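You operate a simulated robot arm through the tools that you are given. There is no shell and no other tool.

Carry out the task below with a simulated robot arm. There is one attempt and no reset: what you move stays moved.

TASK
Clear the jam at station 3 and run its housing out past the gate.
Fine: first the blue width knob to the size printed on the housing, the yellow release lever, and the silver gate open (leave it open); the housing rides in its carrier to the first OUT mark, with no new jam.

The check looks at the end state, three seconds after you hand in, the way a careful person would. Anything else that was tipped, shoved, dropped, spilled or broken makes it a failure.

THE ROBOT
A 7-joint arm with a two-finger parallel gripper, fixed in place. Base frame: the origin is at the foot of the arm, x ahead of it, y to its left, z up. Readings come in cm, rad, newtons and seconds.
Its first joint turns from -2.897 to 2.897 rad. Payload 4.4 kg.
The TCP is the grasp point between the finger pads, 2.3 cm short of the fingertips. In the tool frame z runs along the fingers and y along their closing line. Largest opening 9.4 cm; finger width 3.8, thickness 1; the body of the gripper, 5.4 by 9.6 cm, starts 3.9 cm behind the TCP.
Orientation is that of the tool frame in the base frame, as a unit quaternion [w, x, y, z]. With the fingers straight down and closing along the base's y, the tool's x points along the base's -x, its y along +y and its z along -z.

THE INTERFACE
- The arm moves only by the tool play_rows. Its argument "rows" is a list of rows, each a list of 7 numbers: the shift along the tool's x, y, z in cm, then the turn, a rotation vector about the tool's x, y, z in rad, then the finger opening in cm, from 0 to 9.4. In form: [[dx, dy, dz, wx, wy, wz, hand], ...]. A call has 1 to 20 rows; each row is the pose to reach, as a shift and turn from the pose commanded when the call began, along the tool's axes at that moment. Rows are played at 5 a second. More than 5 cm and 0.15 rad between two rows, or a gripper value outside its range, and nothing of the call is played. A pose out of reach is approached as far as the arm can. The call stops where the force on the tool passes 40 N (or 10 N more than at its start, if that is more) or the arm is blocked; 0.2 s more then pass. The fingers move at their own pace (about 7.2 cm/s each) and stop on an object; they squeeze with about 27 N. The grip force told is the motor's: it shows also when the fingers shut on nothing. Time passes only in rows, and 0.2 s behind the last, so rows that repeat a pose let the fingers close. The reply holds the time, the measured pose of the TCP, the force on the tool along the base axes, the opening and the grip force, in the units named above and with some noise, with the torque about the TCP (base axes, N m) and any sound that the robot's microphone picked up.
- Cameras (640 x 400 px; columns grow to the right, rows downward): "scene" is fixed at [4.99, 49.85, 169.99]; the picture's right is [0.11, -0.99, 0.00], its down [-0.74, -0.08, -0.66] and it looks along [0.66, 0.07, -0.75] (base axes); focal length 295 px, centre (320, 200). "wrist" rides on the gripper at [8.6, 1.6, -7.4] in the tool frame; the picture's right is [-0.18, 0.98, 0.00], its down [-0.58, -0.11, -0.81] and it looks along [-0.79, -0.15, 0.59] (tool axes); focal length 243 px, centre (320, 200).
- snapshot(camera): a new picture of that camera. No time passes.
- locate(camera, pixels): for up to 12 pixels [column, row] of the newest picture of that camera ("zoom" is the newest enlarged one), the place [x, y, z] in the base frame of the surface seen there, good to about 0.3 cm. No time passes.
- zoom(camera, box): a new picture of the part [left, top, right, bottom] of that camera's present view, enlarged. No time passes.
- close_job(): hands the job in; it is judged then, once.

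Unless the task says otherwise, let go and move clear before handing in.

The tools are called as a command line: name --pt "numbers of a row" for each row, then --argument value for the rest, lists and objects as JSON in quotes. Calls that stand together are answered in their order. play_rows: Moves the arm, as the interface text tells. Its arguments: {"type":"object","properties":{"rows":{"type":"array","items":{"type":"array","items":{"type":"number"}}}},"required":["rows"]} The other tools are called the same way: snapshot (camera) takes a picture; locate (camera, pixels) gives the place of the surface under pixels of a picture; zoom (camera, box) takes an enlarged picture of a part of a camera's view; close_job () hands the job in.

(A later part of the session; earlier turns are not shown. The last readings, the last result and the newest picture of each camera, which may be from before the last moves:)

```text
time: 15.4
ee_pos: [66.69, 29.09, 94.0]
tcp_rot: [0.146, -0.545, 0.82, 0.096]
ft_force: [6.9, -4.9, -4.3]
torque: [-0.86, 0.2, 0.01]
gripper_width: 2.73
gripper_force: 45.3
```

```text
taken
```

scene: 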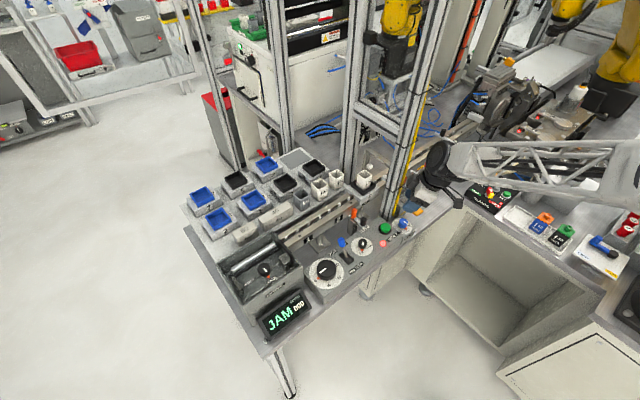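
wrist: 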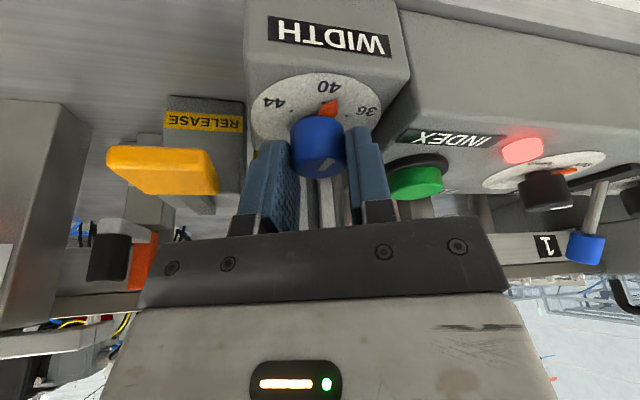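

I'll zoom to see whether the orange pointer moved off 40.

zoom --camera "wrist" --box '[245, 60, 405, 190]'

```text
3.08 times, centred on (325, 125) of wrist
```

zoom: 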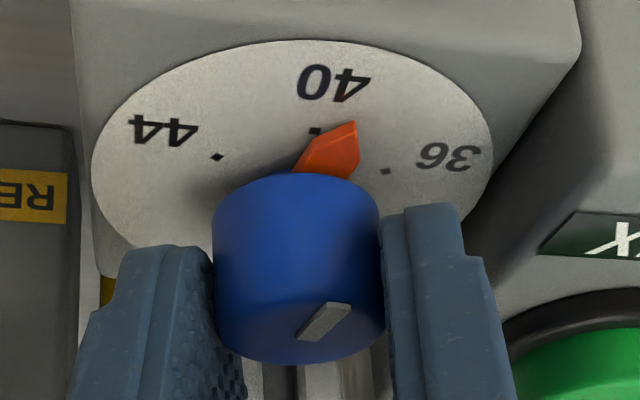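

The pointer has left the 40 dot and moves with the hand. I'll continue the remaining ~0.97 rad.

play_rows --pt "0 0 0 0.028 0 0.076 0" --pt "0 0 0 0.056 0 0.153 0" --pt "0 0 0 0.084 0 0.229 0" --pt "0 0 0 0.112 0 0.305 0" --pt "0 0 0 0.14 0 0.382 0" --pt "0 0 0 0.168 0 0.458 0" --pt "0 0 0 0.196 0 0.534 0" --pt "0 0 0 0.224 0 0.611 0" --pt "0 0 0 0.252 0 0.687 0" --pt "0 0 0 0.28 0 0.763 0" --pt "0 0 0 0.308 0 0.84 0"

zoom --camera "wrist" --box '[245, 60, 405, 190]'

```text
time: 17.6
ee_pos: [66.6, 29.16, 93.96]
tcp_rot: [0.172, -0.189, 0.966, 0.032]
ft_force: [-9.7, 10.4, 1.8]
torque: [0.41, 0.4, 0.01]
gripper_width: 2.72
gripper_force: 44.9
stopped in row 10: the force on the tool passed its limit at 42 N (the readings are from after the stop); the commanded pose is now the measured one
```

```text
3.08 times, centred on (325, 125) of wrist
```

zoom: 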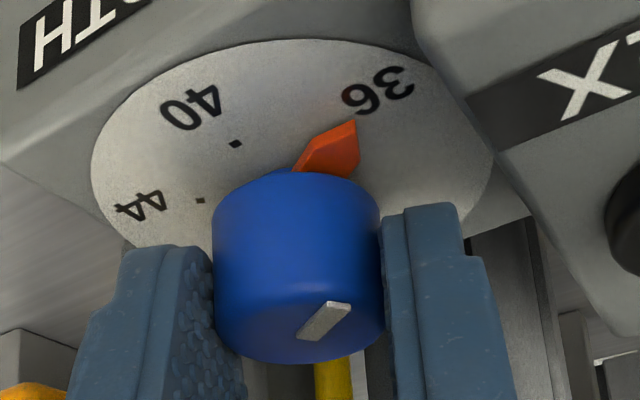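

The pointer has reached the 36 mark and the motion met resistance, probably the end stop. I'll open the fingers and back off upward to check.

play_rows --pt "0 0 0 0 0 0 4.4" --pt "0 0 0 0 0 0 4.4" --pt "0 0 0 0 0 0 4.4"

play_rows --pt "-0.69 0 -1.88 0 0 0 4.4" --pt "-1.72 0 -4.7 0 0 0 4.4" --pt "-3.1 0 -8.45 0 0 0 4.4" --pt "-4.1 0 -11.3 0 0 0 4.4"

snapshot --camera "scene"

zoom --camera "scene" --box '[375, 200, 425, 245]'

zoom --camera "scene" --box '[240, 270, 340, 350]'

```text
time: 18.4
ee_pos: [66.62, 29.03, 94.03]
tcp_rot: [0.172, -0.189, 0.966, 0.033]
ft_force: [-0.3, -0.3, 0.2]
torque: [0.01, 0.03, -0.01]
gripper_width: 4.38
gripper_force: 0.0
```

```text
time: 19.4
ee_pos: [66.42, 29.2, 105.98]
tcp_rot: [0.171, -0.189, 0.966, 0.033]
ft_force: [0.1, -0.6, -0.7]
torque: [-0.01, -0.02, 0.04]
gripper_width: 4.42
gripper_force: 0.1
```

```text
taken
```

scene: 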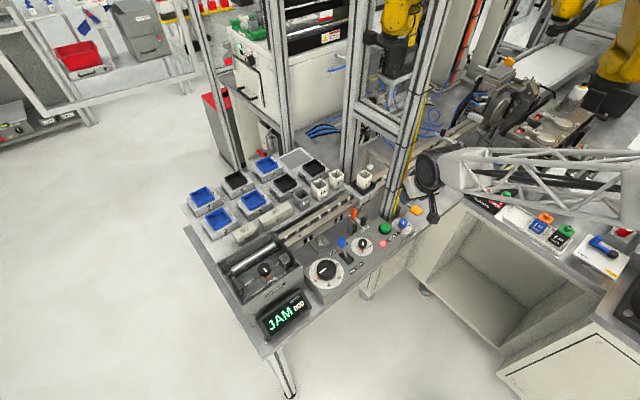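

```text
8.89 times, centred on (400, 222) of scene
```

zoom: 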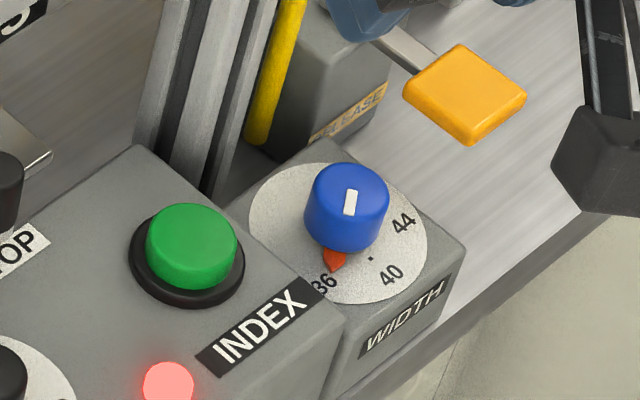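

```text
5.00 times, centred on (290, 310) of scene
```

zoom: 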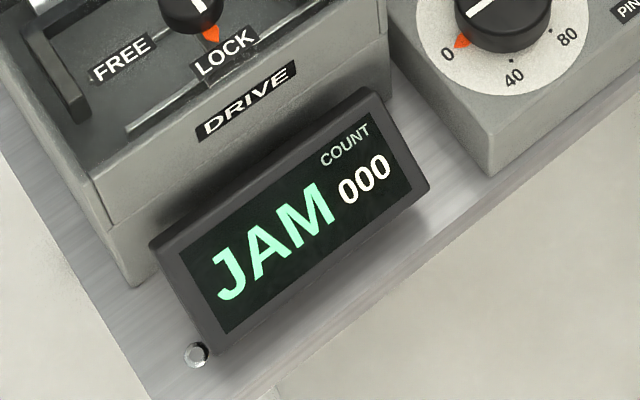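

The pointer now covers the 36 dot; the display still shows JAM 000. I'll back away from the post, level the tool, and look closely at the release lever.

play_rows --pt "2.6 -1.28 -1.67 -0.05 0 -0.138 4.4" --pt "5.2 -2.57 -3.33 -0.1 0 -0.277 4.4" --pt "7.87 -3.85 -5 -0.15 0 -0.415 4.4" --pt "7.87 -3.85 -5 -0.203 0 -0.554 4.4" --pt "7.87 -3.85 -5 -0.203 0 -0.554 4.4"

play_rows --pt "0 0 0 0 0.12 0 4.4" --pt "0 0 0 0 0.24 0 4.4" --pt "0 0 0 0 0.35 0 4.4" --pt "0 0 0 0 0.35 0 4.4"

snapshot --camera "wrist"

zoom --camera "wrist" --box '[240, 40, 380, 180]'

```text
time: 20.6
ee_pos: [59.51, 22.09, 107.93]
tcp_rot: [0.154, -0.462, 0.869, 0.082]
ft_force: [-0.6, 0.4, 0.0]
torque: [0.02, -0.02, 0.01]
gripper_width: 4.39
gripper_force: 0.0
```

```text
time: 21.6
ee_pos: [59.41, 22.08, 107.89]
tcp_rot: [0.001, -0.469, 0.883, -0.001]
ft_force: [0.8, -0.6, 0.1]
torque: [-0.01, 0.01, 0.01]
gripper_width: 4.4
gripper_force: 0.0
```

```text
taken
```

wrist: 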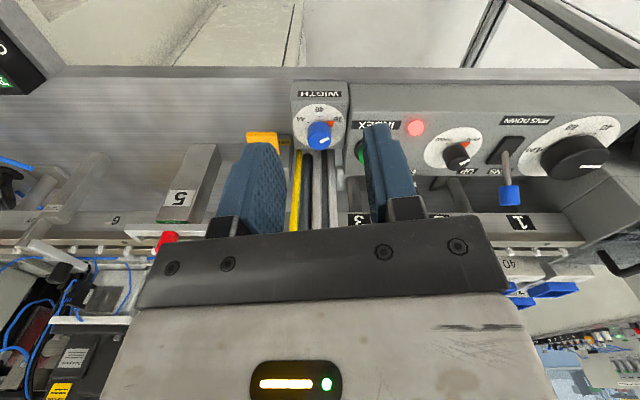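

```text
2.86 times, centred on (310, 110) of wrist
```

zoom: 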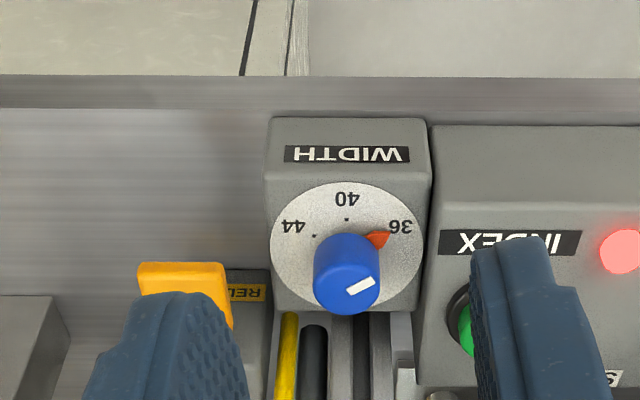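

The pointer appears at 36. I'll zoom tighter to verify the pointer's angle against the dots.

zoom --camera "wrist" --box '[290, 85, 355, 150]'

zoom --camera "scene" --box '[385, 210, 417, 235]'

```text
6.15 times, centred on (322, 118) of wrist
```

zoom: 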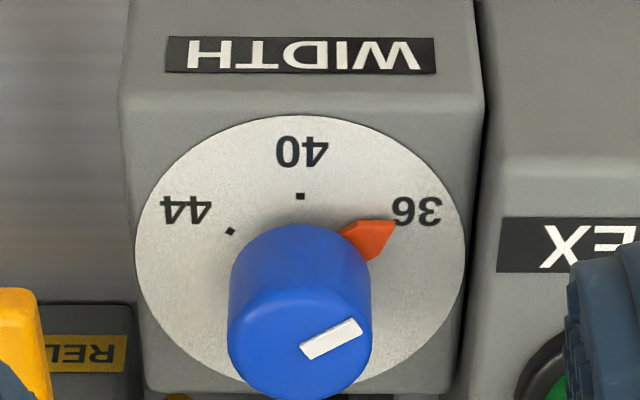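

```text
16.00 times, centred on (401, 222) of scene
```

zoom: 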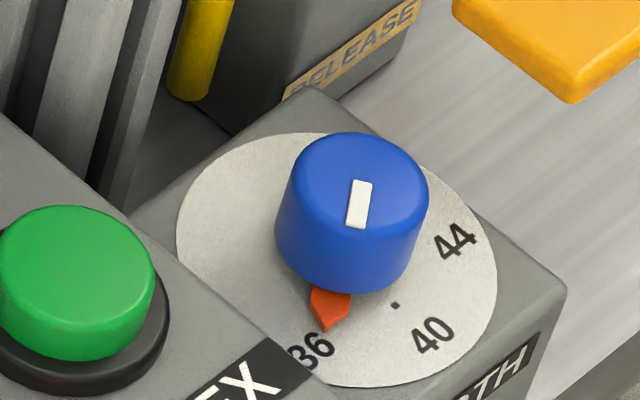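

The pointer lines up with the 36 dot, so the width is set. Now I'll shift sideways and align with the release lever to see how it's hinged.

play_rows --pt "1.5 -2.5 0 0 0 0.1 4.4" --pt "3 -5 0 0 0 0.19 4.4" --pt "3 -5 0 0 0 0.19 4.4"

snapshot --camera "wrist"

zoom --camera "wrist" --box '[260, 60, 400, 200]'

zoom --camera "scene" --box '[395, 185, 435, 225]'

```text
time: 22.4
ee_pos: [62.01, 16.91, 108.08]
tcp_rot: [0.001, -0.383, 0.924, 0.0]
ft_force: [0.7, -0.9, 0.6]
torque: [0.01, -0.01, -0.03]
gripper_width: 4.4
gripper_force: 0.0
```

```text
taken
```

wrist: 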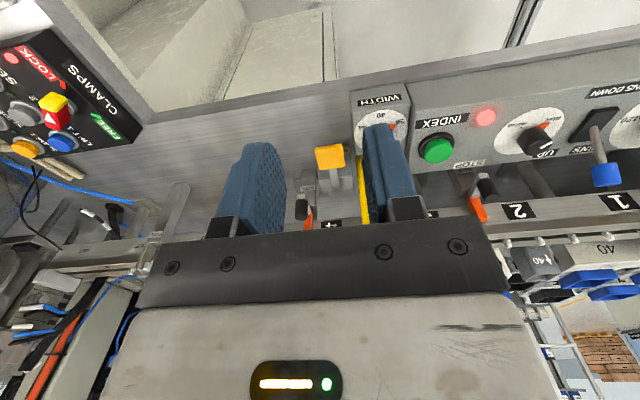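

```text
2.86 times, centred on (330, 130) of wrist
```

zoom: 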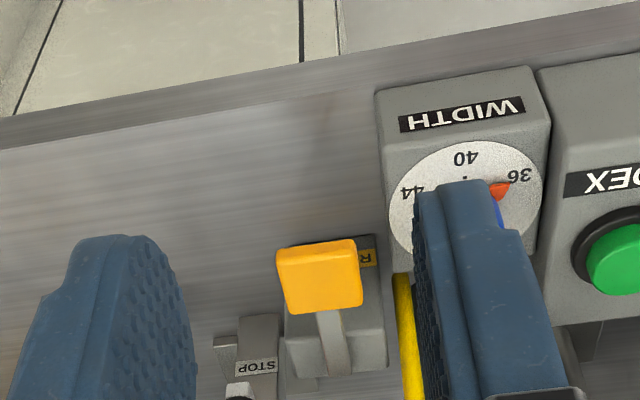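

```text
10.00 times, centred on (415, 205) of scene
```

zoom: 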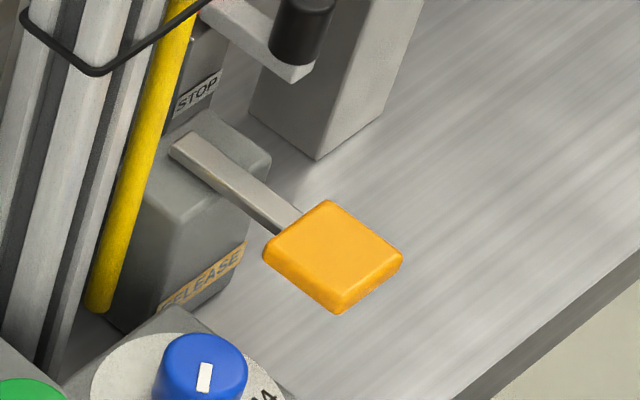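

The lever is a flat bar lying over the block with the yellow pad overhanging. I'll measure bar and block heights to infer its motion.

locate --camera "zoom" --pixels '[[175, 152], [185, 150], [215, 175], [260, 205], [285, 220], [250, 165], [170, 180], [140, 200], [335, 250], [330, 210], [390, 255], [275, 250]]'

zoom --camera "scene" --box '[405, 190, 425, 210]'

```text
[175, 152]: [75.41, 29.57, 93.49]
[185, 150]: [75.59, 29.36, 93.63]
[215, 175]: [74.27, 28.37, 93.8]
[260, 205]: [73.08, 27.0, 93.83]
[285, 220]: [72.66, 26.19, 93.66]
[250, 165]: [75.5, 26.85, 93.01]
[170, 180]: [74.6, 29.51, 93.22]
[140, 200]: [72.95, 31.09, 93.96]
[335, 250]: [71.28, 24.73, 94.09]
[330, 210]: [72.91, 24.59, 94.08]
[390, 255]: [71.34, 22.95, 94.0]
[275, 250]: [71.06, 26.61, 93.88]
```

```text
16.00 times, centred on (415, 200) of scene
```

zoom: 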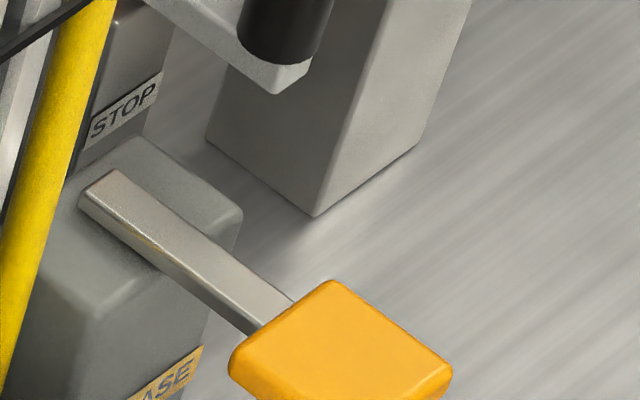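

The bar sits on top of the block at z≈93.7 with its inner end at (75.5,29.5). I'll grasp the pad (centre about (71.2,24.8), 2.7 cm wide) between the fingers and feel which way it moves.

play_rows --pt "-4 -0.3 2.5 0 0 0 5.0" --pt "-8 -0.6 5 0 0 0 5.0" --pt "-11.7 -0.9 7 0 0 0 5.0" --pt "-11.7 -0.9 7 0 0 0 5.0"

snapshot --camera "wrist"

zoom --camera "scene" --box '[370, 160, 450, 240]'

```text
time: 23.4
ee_pos: [70.87, 24.63, 100.95]
tcp_rot: [0.001, -0.383, 0.924, 0.0]
ft_force: [0.5, 0.2, 0.4]
torque: [-0.02, -0.01, -0.01]
gripper_width: 4.99
gripper_force: 0.1
```

```text
taken
```

wrist: 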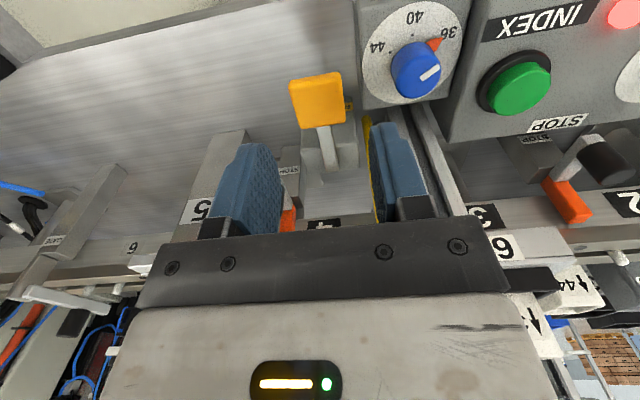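

```text
5.00 times, centred on (410, 200) of scene
```

zoom: 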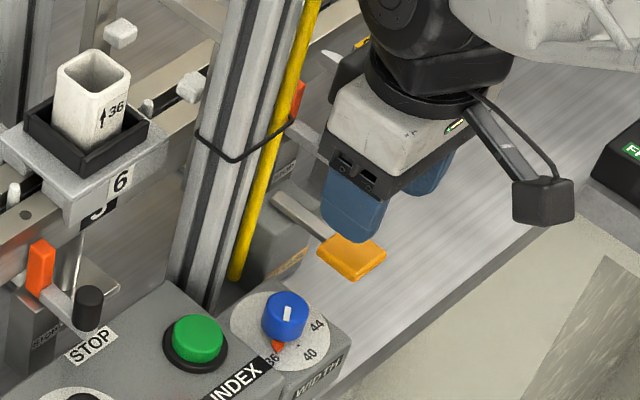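

The pad at (317,100) is centred between the fingers. I'll descend 7 cm around it.

play_rows --pt "0 0 2.5 0 0 0 5.0" --pt "0 0 4.5 0 0 0 5.0" --pt "0 0 6 0 0 0 5.0" --pt "0 0 7 0 0 0 5.0" --pt "0 0 7 0 0 0 5.0"

snapshot --camera "wrist"

zoom --camera "scene" --box '[380, 180, 440, 230]'

```text
time: 24.6
ee_pos: [70.95, 24.46, 93.91]
tcp_rot: [0.002, -0.383, 0.924, 0.0]
ft_force: [0.0, -1.1, -0.1]
torque: [-0.04, 0.0, 0.0]
gripper_width: 5.01
gripper_force: 0.1
```

```text
taken
```

wrist: 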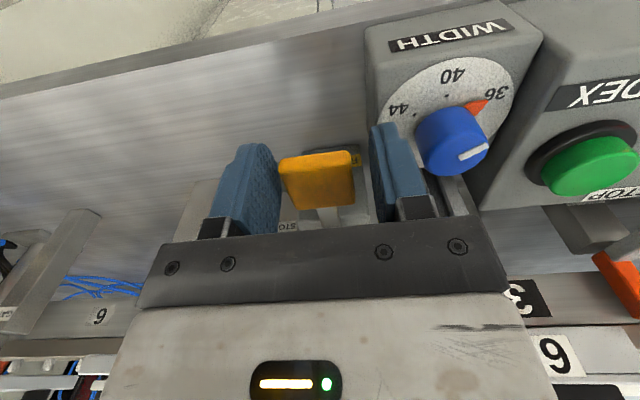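

```text
8.00 times, centred on (410, 205) of scene
```

zoom: 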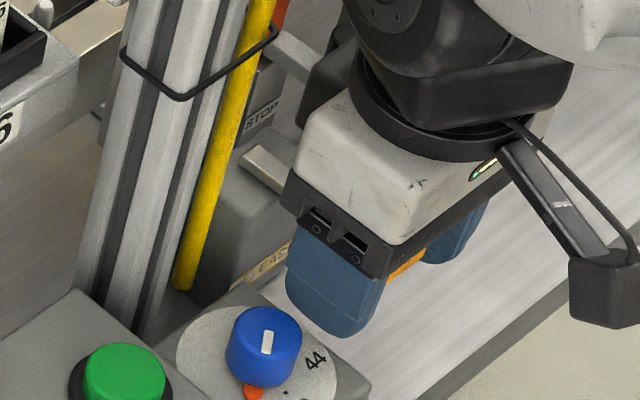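

The pad is a bit closer to the left finger, so I'll shift 0.4 cm that way and close gently.

play_rows --pt "0 -0.2 0 0 0 0 5.0" --pt "0 -0.4 0 0 0 0 4.0" --pt "0 -0.4 0 0 0 0 3.0" --pt "0 -0.4 0 0 0 0 2.4" --pt "0 -0.4 0 0 0 0 2.4"

snapshot --camera "wrist"

```text
time: 25.8
ee_pos: [71.17, 24.22, 94.07]
tcp_rot: [0.002, -0.382, 0.924, -0.001]
ft_force: [-19.3, 22.5, 3.0]
torque: [0.24, 0.03, 0.05]
gripper_width: 3.75
gripper_force: 15.0
```

```text
taken
```

wrist: 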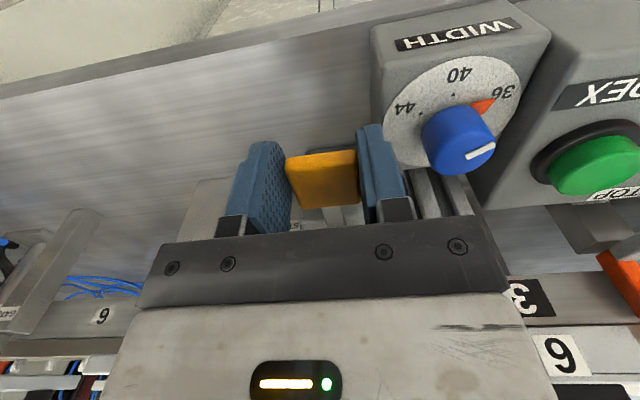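

The fingers grip the 3.75 cm wide pad, but a 29 N sideways load shows I'm about 0.4 cm off. I'll shift back to relieve it.

play_rows --pt "0 0.2 0 0 0 0 2.4" --pt "0 0.4 0 0 0 0 2.4" --pt "0 0.4 0 0 0 0 2.4"

```text
time: 26.6
ee_pos: [71.06, 24.43, 94.01]
tcp_rot: [0.001, -0.382, 0.924, -0.001]
ft_force: [28.4, -6.3, -13.5]
torque: [-0.71, 0.39, 0.06]
gripper_width: 3.39
gripper_force: 45.0
```

The grip is now full at 3.39 cm. I'll relieve the remaining side load slightly and look.

play_rows --pt "0 -0.15 0 0 0 0 2.4" --pt "0 -0.15 0 0 0 0 2.4"

snapshot --camera "wrist"

zoom --camera "scene" --box '[385, 180, 445, 230]'

```text
time: 27.2
ee_pos: [70.87, 24.3, 93.92]
tcp_rot: [0.001, -0.383, 0.924, 0.0]
ft_force: [11.2, -5.7, -6.5]
torque: [-0.24, 0.23, -0.12]
gripper_width: 3.39
gripper_force: 44.9
```

```text
taken
```

wrist: 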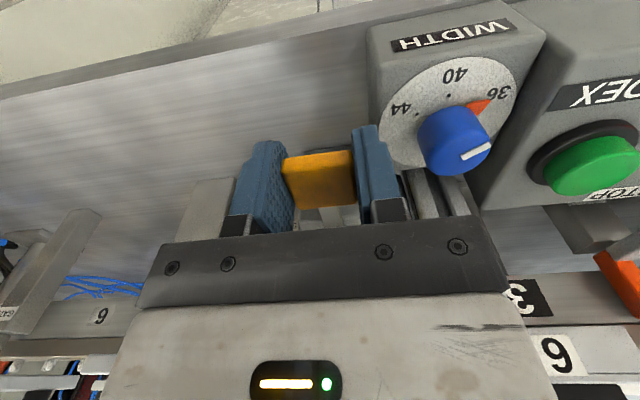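

```text
8.00 times, centred on (415, 205) of scene
```

zoom: 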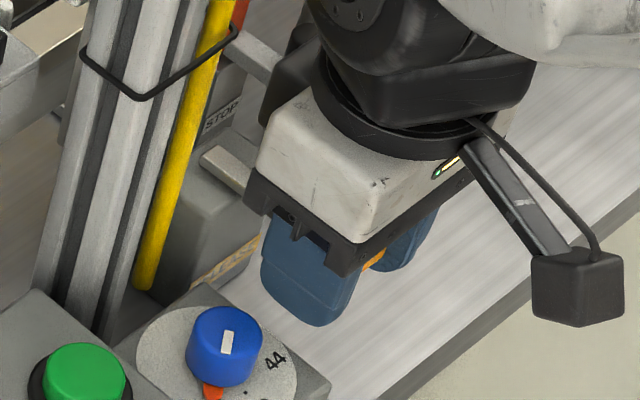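

The load has eased. I'll press the pad down in small steps to see whether it gives.

play_rows --pt "0 -0.05 0.3 0 0 0 2.4" --pt "0 -0.05 0.6 0 0 0 2.4" --pt "0 -0.05 0.9 0 0 0 2.4"

```text
time: 28.0
ee_pos: [71.1, 24.48, 93.26]
tcp_rot: [0.003, -0.384, 0.923, 0.0]
ft_force: [-2.0, 14.8, 22.5]
torque: [0.94, -0.78, -0.16]
gripper_width: 3.37
gripper_force: 44.8
```

The pad went down about 0.65 cm with 22 N upward reaction. I'll continue pressing a little and check the display.

play_rows --pt "0 0 0.3 0 0 0 2.4" --pt "0 0 0.6 0 0 0 2.4" --pt "0 0 0.9 0 0 0 2.4"

snapshot --camera "wrist"

zoom --camera "scene" --box '[240, 270, 340, 350]'

zoom --camera "scene" --box '[385, 180, 445, 230]'

```text
time: 28.8
ee_pos: [70.97, 24.42, 92.29]
tcp_rot: [0.001, -0.384, 0.923, 0.0]
ft_force: [-2.6, 26.3, 21.8]
torque: [0.78, -0.56, -0.34]
gripper_width: 3.39
gripper_force: 44.8
```

```text
taken
```

wrist: 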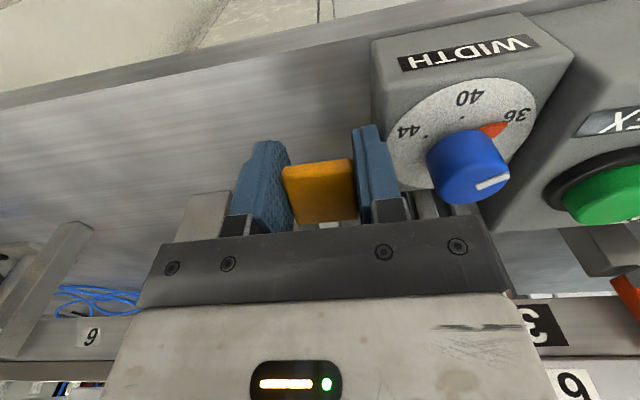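

```text
5.00 times, centred on (290, 310) of scene
```

zoom: 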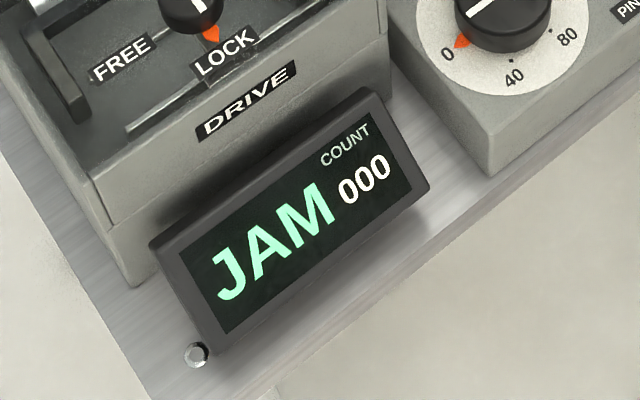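

```text
8.00 times, centred on (415, 205) of scene
```

zoom: 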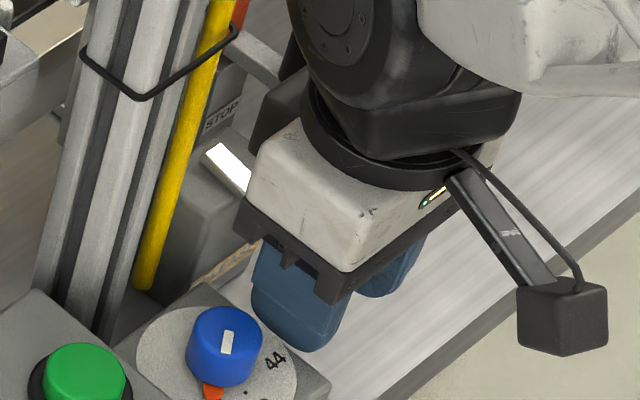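

The lever tilts downward as I press (its bar now shines at scene zoom (225,160)), but JAM still shows and my right finger is near the WIDTH box. I'll let go, rise, and press from above with closed fingers instead.

play_rows --pt "0 0 0 0 0 0 3.8" --pt "0 0 -1.0 0 0 0 3.9" --pt "0 0 -3.0 0 0 0 3.9" --pt "0 0 -5.5 0 0 0 3.9"

snapshot --camera "wrist"

zoom --camera "wrist" --box '[240, 60, 400, 220]'

zoom --camera "scene" --box '[385, 180, 445, 230]'

```text
time: 29.8
ee_pos: [70.95, 24.46, 97.57]
tcp_rot: [0.0, -0.383, 0.924, 0.0]
ft_force: [-1.1, 0.4, -0.2]
torque: [0.0, 0.01, -0.01]
gripper_width: 3.92
gripper_force: 0.0
```

```text
taken
```

wrist: 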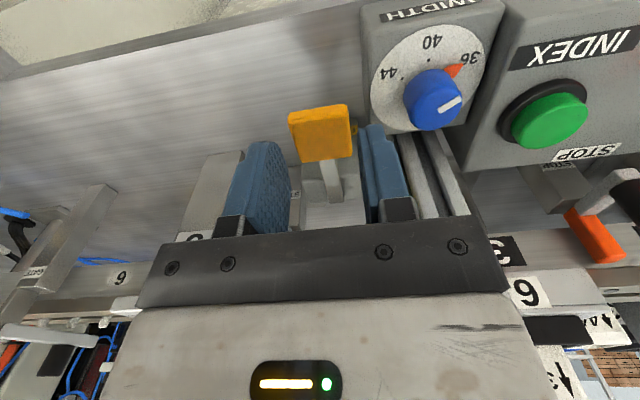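

```text
2.50 times, centred on (320, 140) of wrist
```

zoom: 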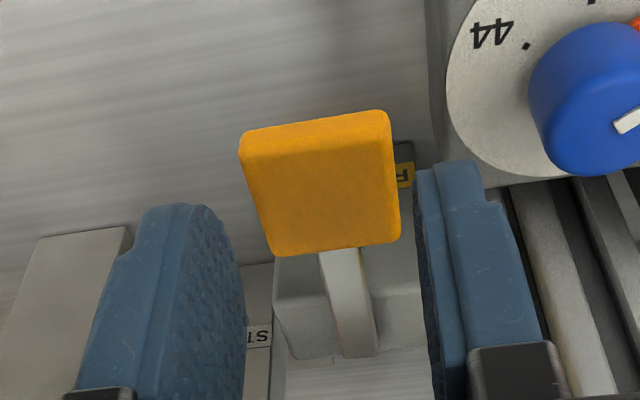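

```text
8.00 times, centred on (415, 205) of scene
```

zoom: 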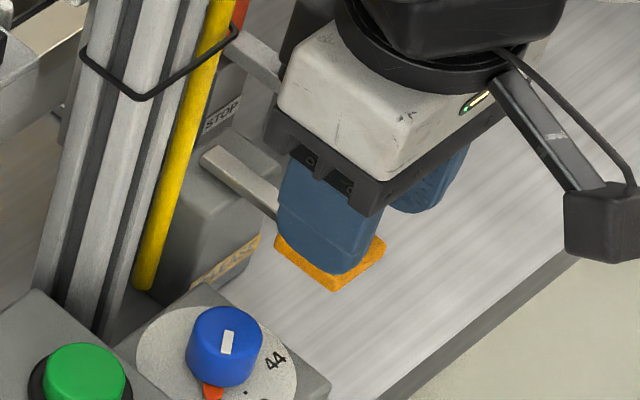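

The lever sprang back level. I'll check the pad's position, then press from above with closed fingers.

locate --camera "wrist" --pixels '[[322, 140], [300, 125], [342, 120], [308, 158], [347, 155], [332, 180]]'

play_rows --pt "0 0 -0.5 0 0 0 0" --pt "0 0 -0.5 0 0 0 0" --pt "0 0 -0.5 0 0 0 0" --pt "0 0 -0.5 0 0 0 0"

snapshot --camera "wrist"

```text
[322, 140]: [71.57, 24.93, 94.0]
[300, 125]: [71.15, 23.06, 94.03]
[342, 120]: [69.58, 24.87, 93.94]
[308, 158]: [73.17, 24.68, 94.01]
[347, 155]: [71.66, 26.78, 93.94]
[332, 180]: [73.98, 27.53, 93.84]
```

```text
time: 30.8
ee_pos: [70.94, 24.3, 98.16]
tcp_rot: [0.001, -0.383, 0.924, 0.0]
ft_force: [-1.0, -0.4, 0.9]
torque: [0.03, -0.01, -0.02]
gripper_width: 0.0
gripper_force: 26.3
```

```text
taken
```

wrist: 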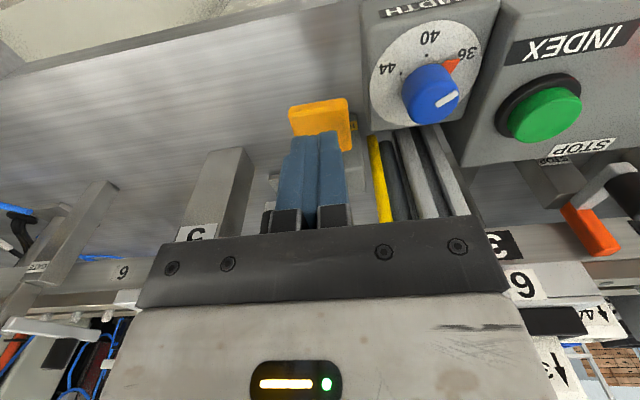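

The pad centre is at (71.4,24.85,94), and the closed fingers are just above it. I'll press down step by step.

play_rows --pt "0 0 1.0 0 0 0 0" --pt "0 0 1.8 0 0 0 0" --pt "0 0 2.4 0 0 0 0" --pt "0 0 3.0 0 0 0 0" --pt "0 0 3.5 0 0 0 0" --pt "0 0 4.0 0 0 0 0" --pt "0 0 4.5 0 0 0 0" --pt "0 0 5.0 0 0 0 0"

snapshot --camera "wrist"

zoom --camera "scene" --box '[240, 270, 340, 350]'

zoom --camera "scene" --box '[385, 180, 445, 230]'

```text
time: 32.4
ee_pos: [71.1, 24.41, 94.59]
tcp_rot: [0.004, -0.383, 0.924, 0.0]
ft_force: [-6.4, -5.0, 13.4]
torque: [-0.01, -0.06, 0.21]
gripper_width: 0.05
gripper_force: 27.2
stopped in row 7: the force on the tool passed its limit at 50 N (the readings are from after the stop); the commanded pose is now the measured one
```

```text
taken
```

wrist: 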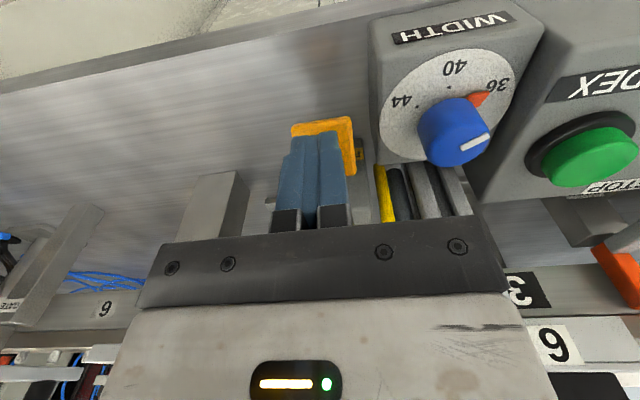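

```text
5.00 times, centred on (290, 310) of scene
```

zoom: 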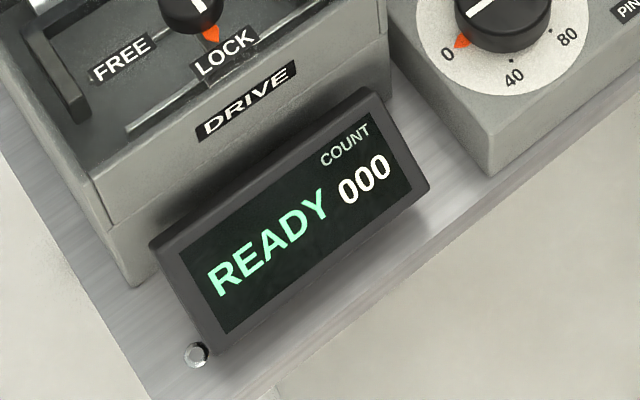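

```text
8.00 times, centred on (415, 205) of scene
```

zoom: 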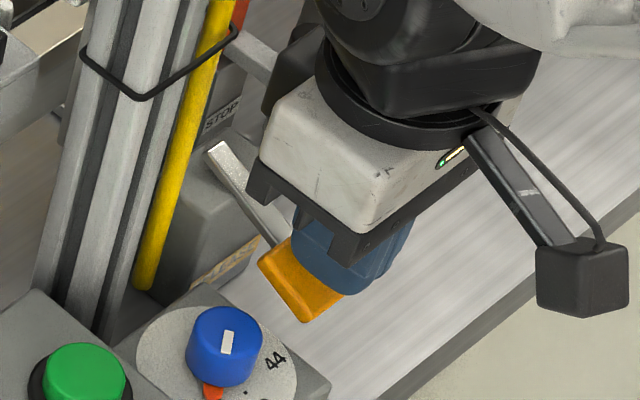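

The display switched to READY, so the release worked. I'll rise and check that the lever springs back.

play_rows --pt "0 0 -2 0 0 0 0" --pt "0 0 -5 0 0 0 0" --pt "2 0 -9 0 0 0 0" --pt "6 0 -13 0 0 0 0" --pt "6 0 -13 0 0 0 0"

snapshot --camera "scene"

zoom --camera "scene" --box '[340, 150, 450, 240]'

zoom --camera "scene" --box '[240, 270, 340, 350]'

```text
refused: row 4 steps farther than a row can; nothing moved
```

```text
taken
```

scene: 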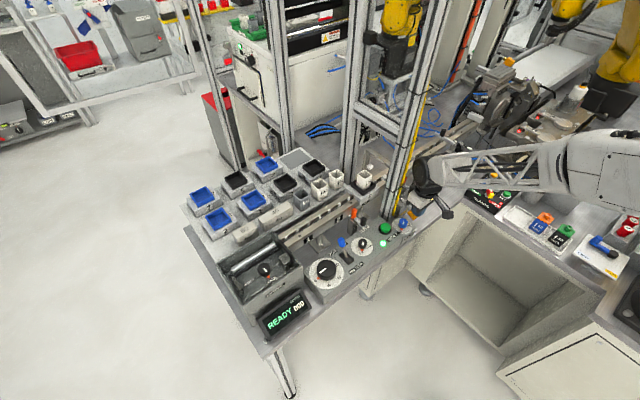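

```text
4.44 times, centred on (395, 195) of scene
```

zoom: 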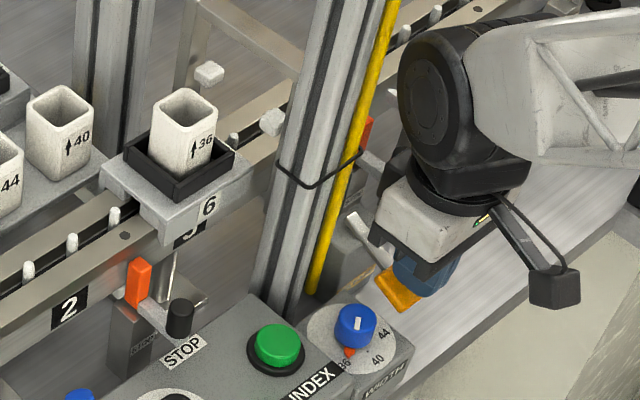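

```text
5.00 times, centred on (290, 310) of scene
```

zoom: 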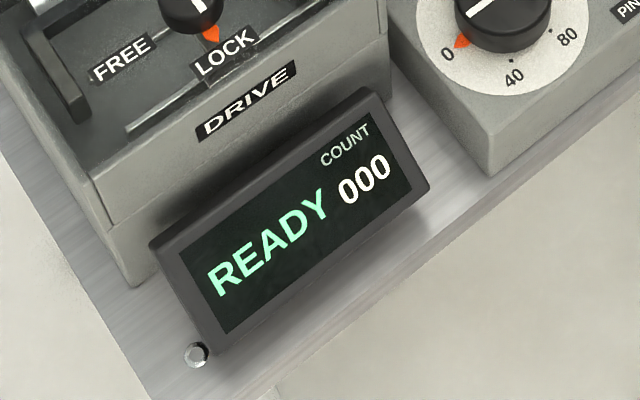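

The move was refused for too large a step, but the panel light is now green and READY shows. I'll repeat the retreat with smaller steps.

play_rows --pt "0 0 -2 0 0 0 0" --pt "0 0 -5.5 0 0 0 0" --pt "1 0 -9.5 0 0 0 0" --pt "4 0 -12.5 0 0 0 0" --pt "7 0 -14 0 0 0 0"

snapshot --camera "scene"

zoom --camera "scene" --box '[340, 150, 450, 240]'

zoom --camera "scene" --box '[240, 270, 340, 350]'

```text
time: 33.6
ee_pos: [65.99, 19.31, 108.13]
tcp_rot: [0.002, -0.383, 0.924, -0.001]
ft_force: [0.4, -1.3, -0.7]
torque: [-0.01, 0.04, -0.01]
gripper_width: 0.0
gripper_force: 26.5
```

```text
taken
```

scene: 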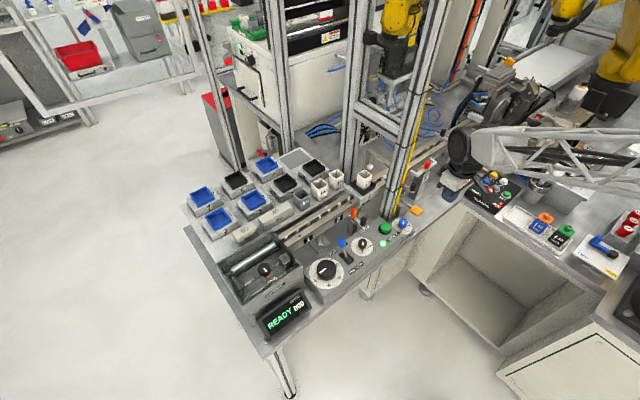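

```text
4.44 times, centred on (395, 195) of scene
```

zoom: 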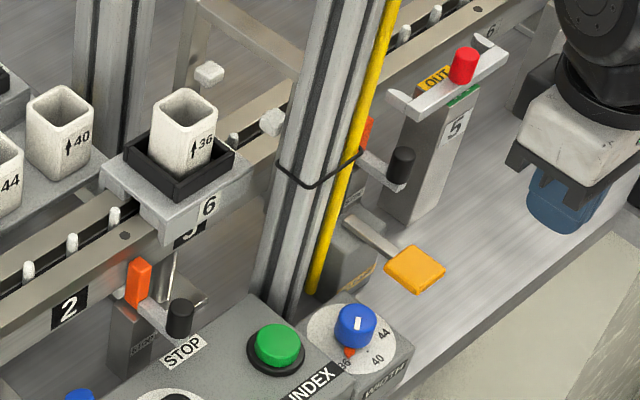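

```text
5.00 times, centred on (290, 310) of scene
```

zoom: 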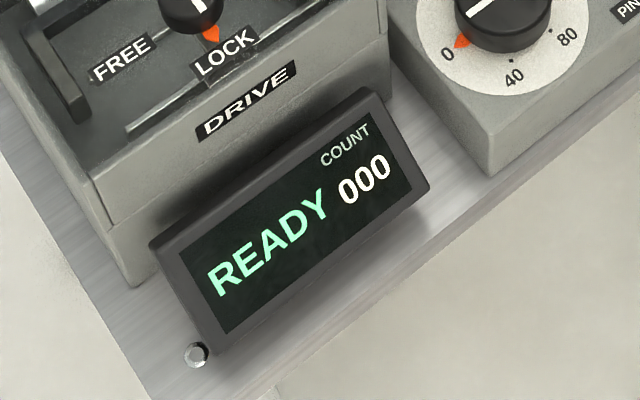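

READY 000 persists and the lever is back up. Next is the gate: I'll move to a hover in front of it with the fingers open.

play_rows --pt "-0.7 -4 -1.2 0 0 0 4.4" --pt "-1.4 -8 -2.4 0 0 0 4.4" --pt "-2.1 -12 -3.6 0 0 0 4.4" --pt "-2.8 -16 -4.8 0 0 0 4.4" --pt "-3.5 -20 -6 0 0 0 4.4" --pt "-4.2 -24 -7.2 0 0 0 4.4" --pt "-4.7 -28 -8 0 0 0 4.4" --pt "-4.7 -29 -8 0 0 0 4.4"

play_rows --pt "0 0 0 0 -0.13 0 4.4" --pt "0 0 0 0 -0.26 0 4.4" --pt "0 0 0 0 -0.39 0 4.4" --pt "0 0 0 0 -0.52 0 4.4" --pt "0 0 0 0 -0.65 0 4.4" --pt "0 0 0 0 -0.785 0 4.4" --pt "0 0 0 0 -0.785 0 4.4"

snapshot --camera "wrist"

snapshot --camera "scene"

```text
time: 35.4
ee_pos: [89.82, 2.13, 116.4]
tcp_rot: [0.003, -0.383, 0.924, 0.0]
ft_force: [0.1, 0.5, -0.7]
torque: [0.0, -0.02, 0.0]
gripper_width: 4.41
gripper_force: 0.0
```

```text
time: 37.0
ee_pos: [89.81, 2.18, 116.47]
tcp_rot: [0.356, -0.354, 0.852, 0.146]
ft_force: [0.1, 0.8, 0.3]
torque: [0.02, -0.01, -0.01]
gripper_width: 4.37
gripper_force: 0.1
```

```text
taken
```

wrist: 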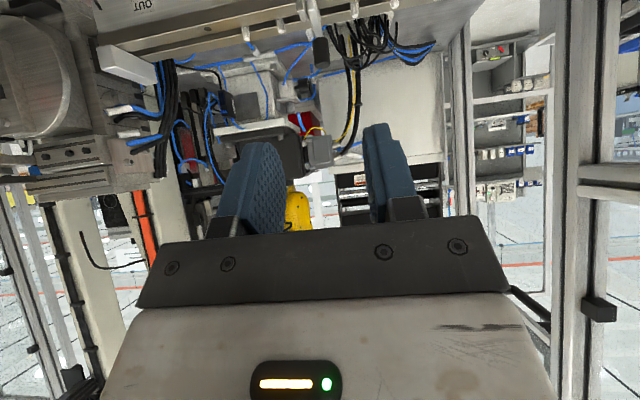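

```text
taken
```

scene: 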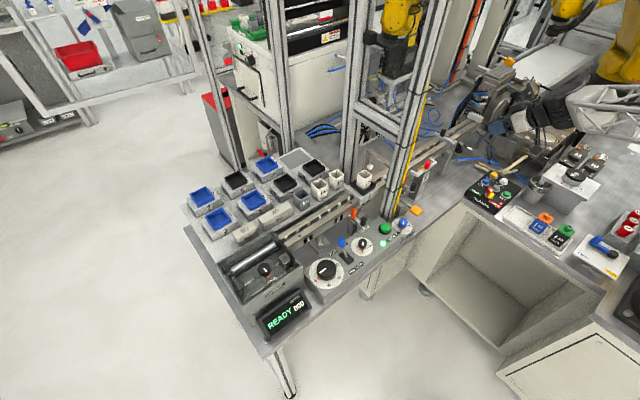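

The tool is tilted 45° toward the rail; the gate's black knob shows at wrist (320,55). I'll go to a pre-grasp spot 6 cm back from the knob along the finger axis.

play_rows --pt "-0.9 -0.04 3.56 0 0 0 4.4" --pt "-1.8 -0.07 7.12 0 0 0 4.4" --pt "-2.71 -0.1 10.67 0 0 0 4.4" --pt "-3.61 -0.14 14.23 0 0 0 4.4" --pt "-3.61 -0.14 14.23 0 0 0 4.4"

snapshot --camera "wrist"

zoom --camera "scene" --box '[420, 90, 520, 180]'

```text
time: 38.2
ee_pos: [98.76, 11.05, 109.14]
tcp_rot: [0.357, -0.354, 0.852, 0.146]
ft_force: [0.1, -0.4, -0.4]
torque: [0.02, -0.03, -0.01]
gripper_width: 4.37
gripper_force: 0.0
```

```text
taken
```

wrist: 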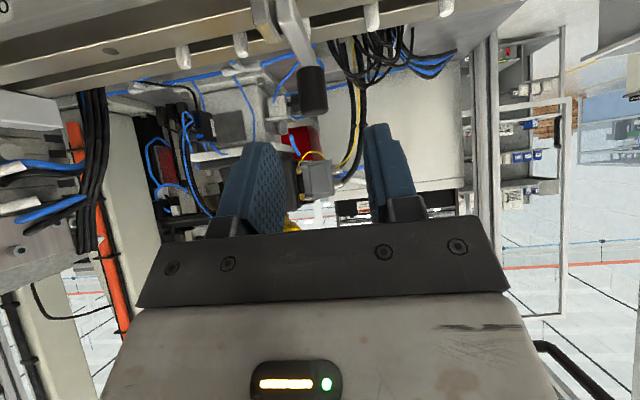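

```text
4.44 times, centred on (470, 135) of scene
```

zoom: 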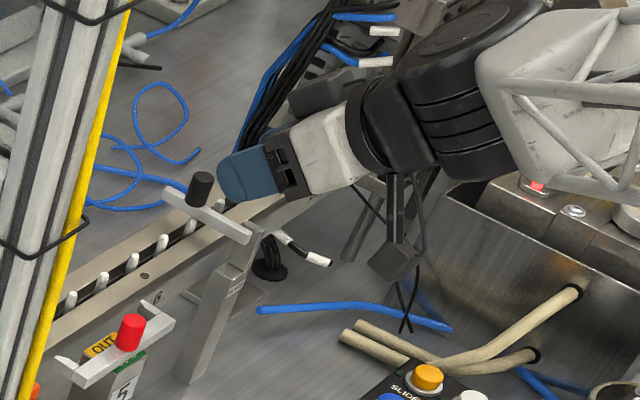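

I'm at the pre-grasp with the knob at wrist (313,90), reachable. I'll locate the knob again from this view to align precisely.

locate --camera "wrist" --pixels '[[313, 75], [313, 90], [313, 105], [303, 90], [323, 90], [312, 112], [295, 40], [283, 10], [300, 55], [240, 45], [267, 30], [372, 15]]'

zoom --camera "wrist" --box '[230, 0, 390, 130]'

```text
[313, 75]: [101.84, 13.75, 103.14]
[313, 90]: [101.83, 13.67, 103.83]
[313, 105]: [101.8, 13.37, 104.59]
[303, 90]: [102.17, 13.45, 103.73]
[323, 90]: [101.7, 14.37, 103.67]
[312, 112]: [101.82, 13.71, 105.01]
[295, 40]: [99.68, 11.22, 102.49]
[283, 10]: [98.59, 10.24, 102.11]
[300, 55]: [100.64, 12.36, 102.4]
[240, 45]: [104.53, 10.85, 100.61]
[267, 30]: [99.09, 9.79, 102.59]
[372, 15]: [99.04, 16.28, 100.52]
```

```text
3.08 times, centred on (310, 65) of wrist
```

zoom: 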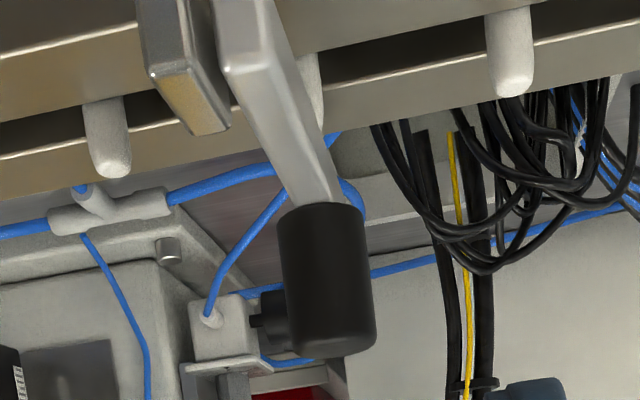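

The knob is about 2 cm in diameter, centred at about (102.4,14.15), z 102.5–105.1. I'll slide the fingers around it.

play_rows --pt "-0.1 -0.1 2.2 0 0 0 4.4" --pt "-0.2 -0.2 4.2 0 0 0 4.4" --pt "-0.3 -0.25 5.6 0 0 0 4.4" --pt "-0.32 -0.25 6.3 0 0 0 4.4" --pt "-0.32 -0.25 6.3 0 0 0 4.4"

snapshot --camera "wrist"

zoom --camera "scene" --box '[420, 90, 520, 180]'

```text
time: 39.4
ee_pos: [102.34, 14.18, 104.82]
tcp_rot: [0.355, -0.354, 0.853, 0.146]
ft_force: [0.5, -0.6, -0.6]
torque: [0.01, 0.02, -0.02]
gripper_width: 4.43
gripper_force: 0.0
```

```text
taken
```

wrist: 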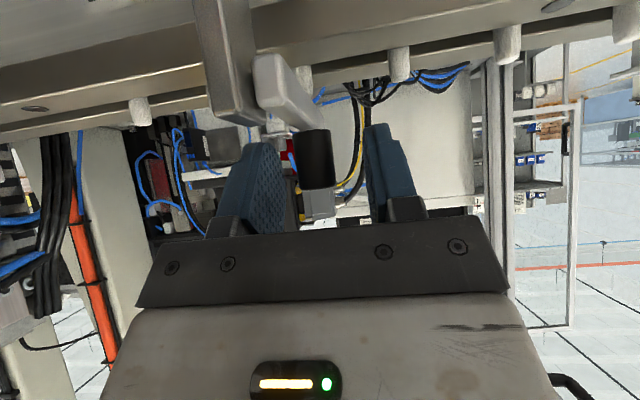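

```text
4.44 times, centred on (470, 135) of scene
```

zoom: 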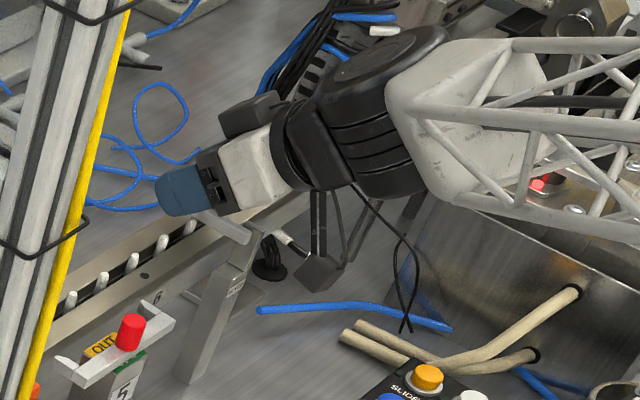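

The knob is between the fingers at wrist (318,160). I'll close on it.

play_rows --pt "0 0 0 0 0 0 3.0" --pt "0 0 0 0 0 0 2.0" --pt "0 0 0 0 0 0 1.5" --pt "0 0 0 0 0 0 1.5"

snapshot --camera "wrist"

```text
time: 40.4
ee_pos: [102.39, 14.2, 104.89]
tcp_rot: [0.357, -0.354, 0.852, 0.146]
ft_force: [5.6, -8.1, 2.2]
torque: [-0.13, 0.04, 0.01]
gripper_width: 1.91
gripper_force: 5.0
```

```text
taken
```

wrist: 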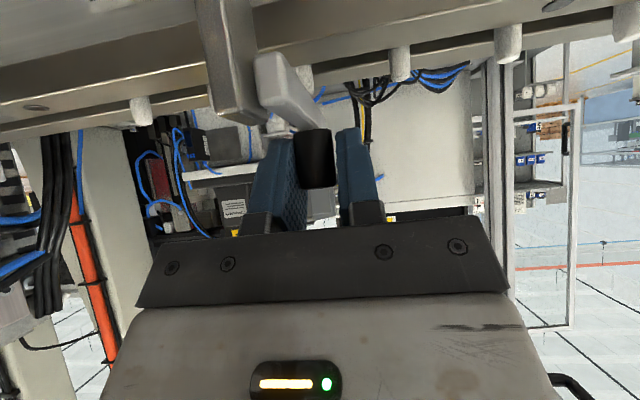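

The knob is gripped (1.91 cm). I'll lift it along an arc about the hinge at n≈77, z≈102 — first about 20° as a test.

play_rows --pt "0 0 0 0 0 0 1.2" --pt "-0.14 0 -0.52 0 0 0 1.2" --pt "-0.24 0 -1.05 0 0 0 1.2" --pt "-0.29 0 -1.59 0 0 0 1.2" --pt "-0.3 0 -2.12 0 0 0 1.2"

snapshot --camera "wrist"

zoom --camera "scene" --box '[420, 90, 520, 180]'

```text
time: 41.6
ee_pos: [101.53, 13.34, 106.63]
tcp_rot: [0.356, -0.354, 0.852, 0.146]
ft_force: [13.0, -10.0, -3.2]
torque: [0.11, -0.15, -0.01]
gripper_width: 1.93
gripper_force: 8.1
```

```text
taken
```

wrist: 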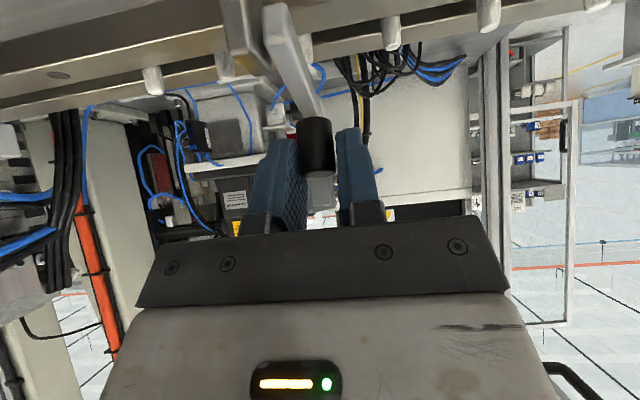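

```text
4.44 times, centred on (470, 135) of scene
```

zoom: 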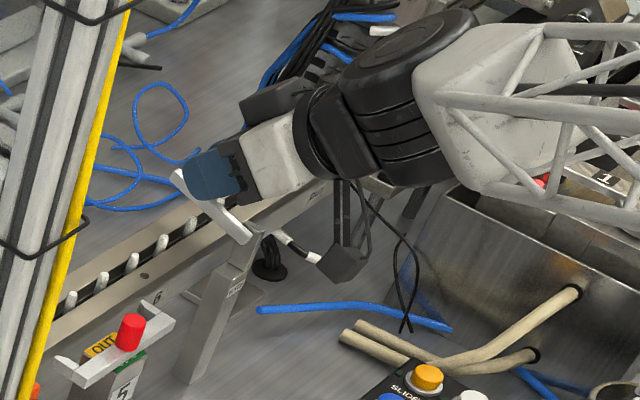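

The bar is lifting with the hand. I'll continue the arc to about 70°.

play_rows --pt "0.05 0 -0.53 0 0 0 1.2" --pt "0.13 0 -1.07 0 0 0 1.2" --pt "0.28 0 -1.59 0 0 0 1.2" --pt "0.45 0 -2.1 0 0 0 1.2" --pt "0.68 0 -2.59 0 0 0 1.2" --pt "0.93 0 -3.06 0 0 0 1.2" --pt "1.25 0 -3.5 0 0 0 1.2" --pt "1.58 0 -3.92 0 0 0 1.2" --pt "1.97 0 -4.3 0 0 0 1.2" --pt "2.37 0 -4.65 0 0 0 1.2"

snapshot --camera "wrist"

zoom --camera "scene" --box '[420, 90, 520, 180]'

```text
time: 43.8
ee_pos: [97.98, 9.71, 107.96]
tcp_rot: [0.356, -0.354, 0.852, 0.146]
ft_force: [12.9, -8.1, 0.8]
torque: [0.09, -0.26, -0.28]
gripper_width: 1.87
gripper_force: 7.4
```

```text
taken
```

wrist: 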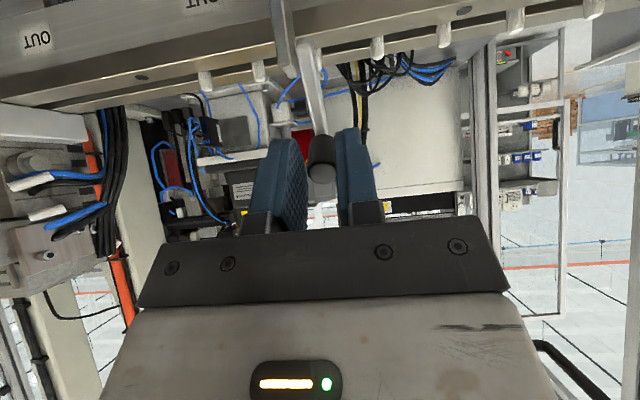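

```text
4.44 times, centred on (470, 135) of scene
```

zoom: 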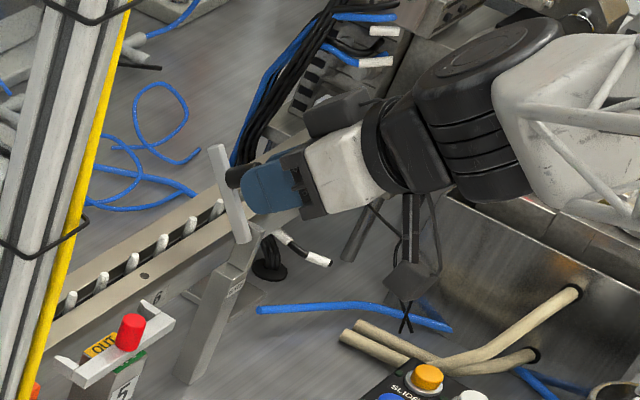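

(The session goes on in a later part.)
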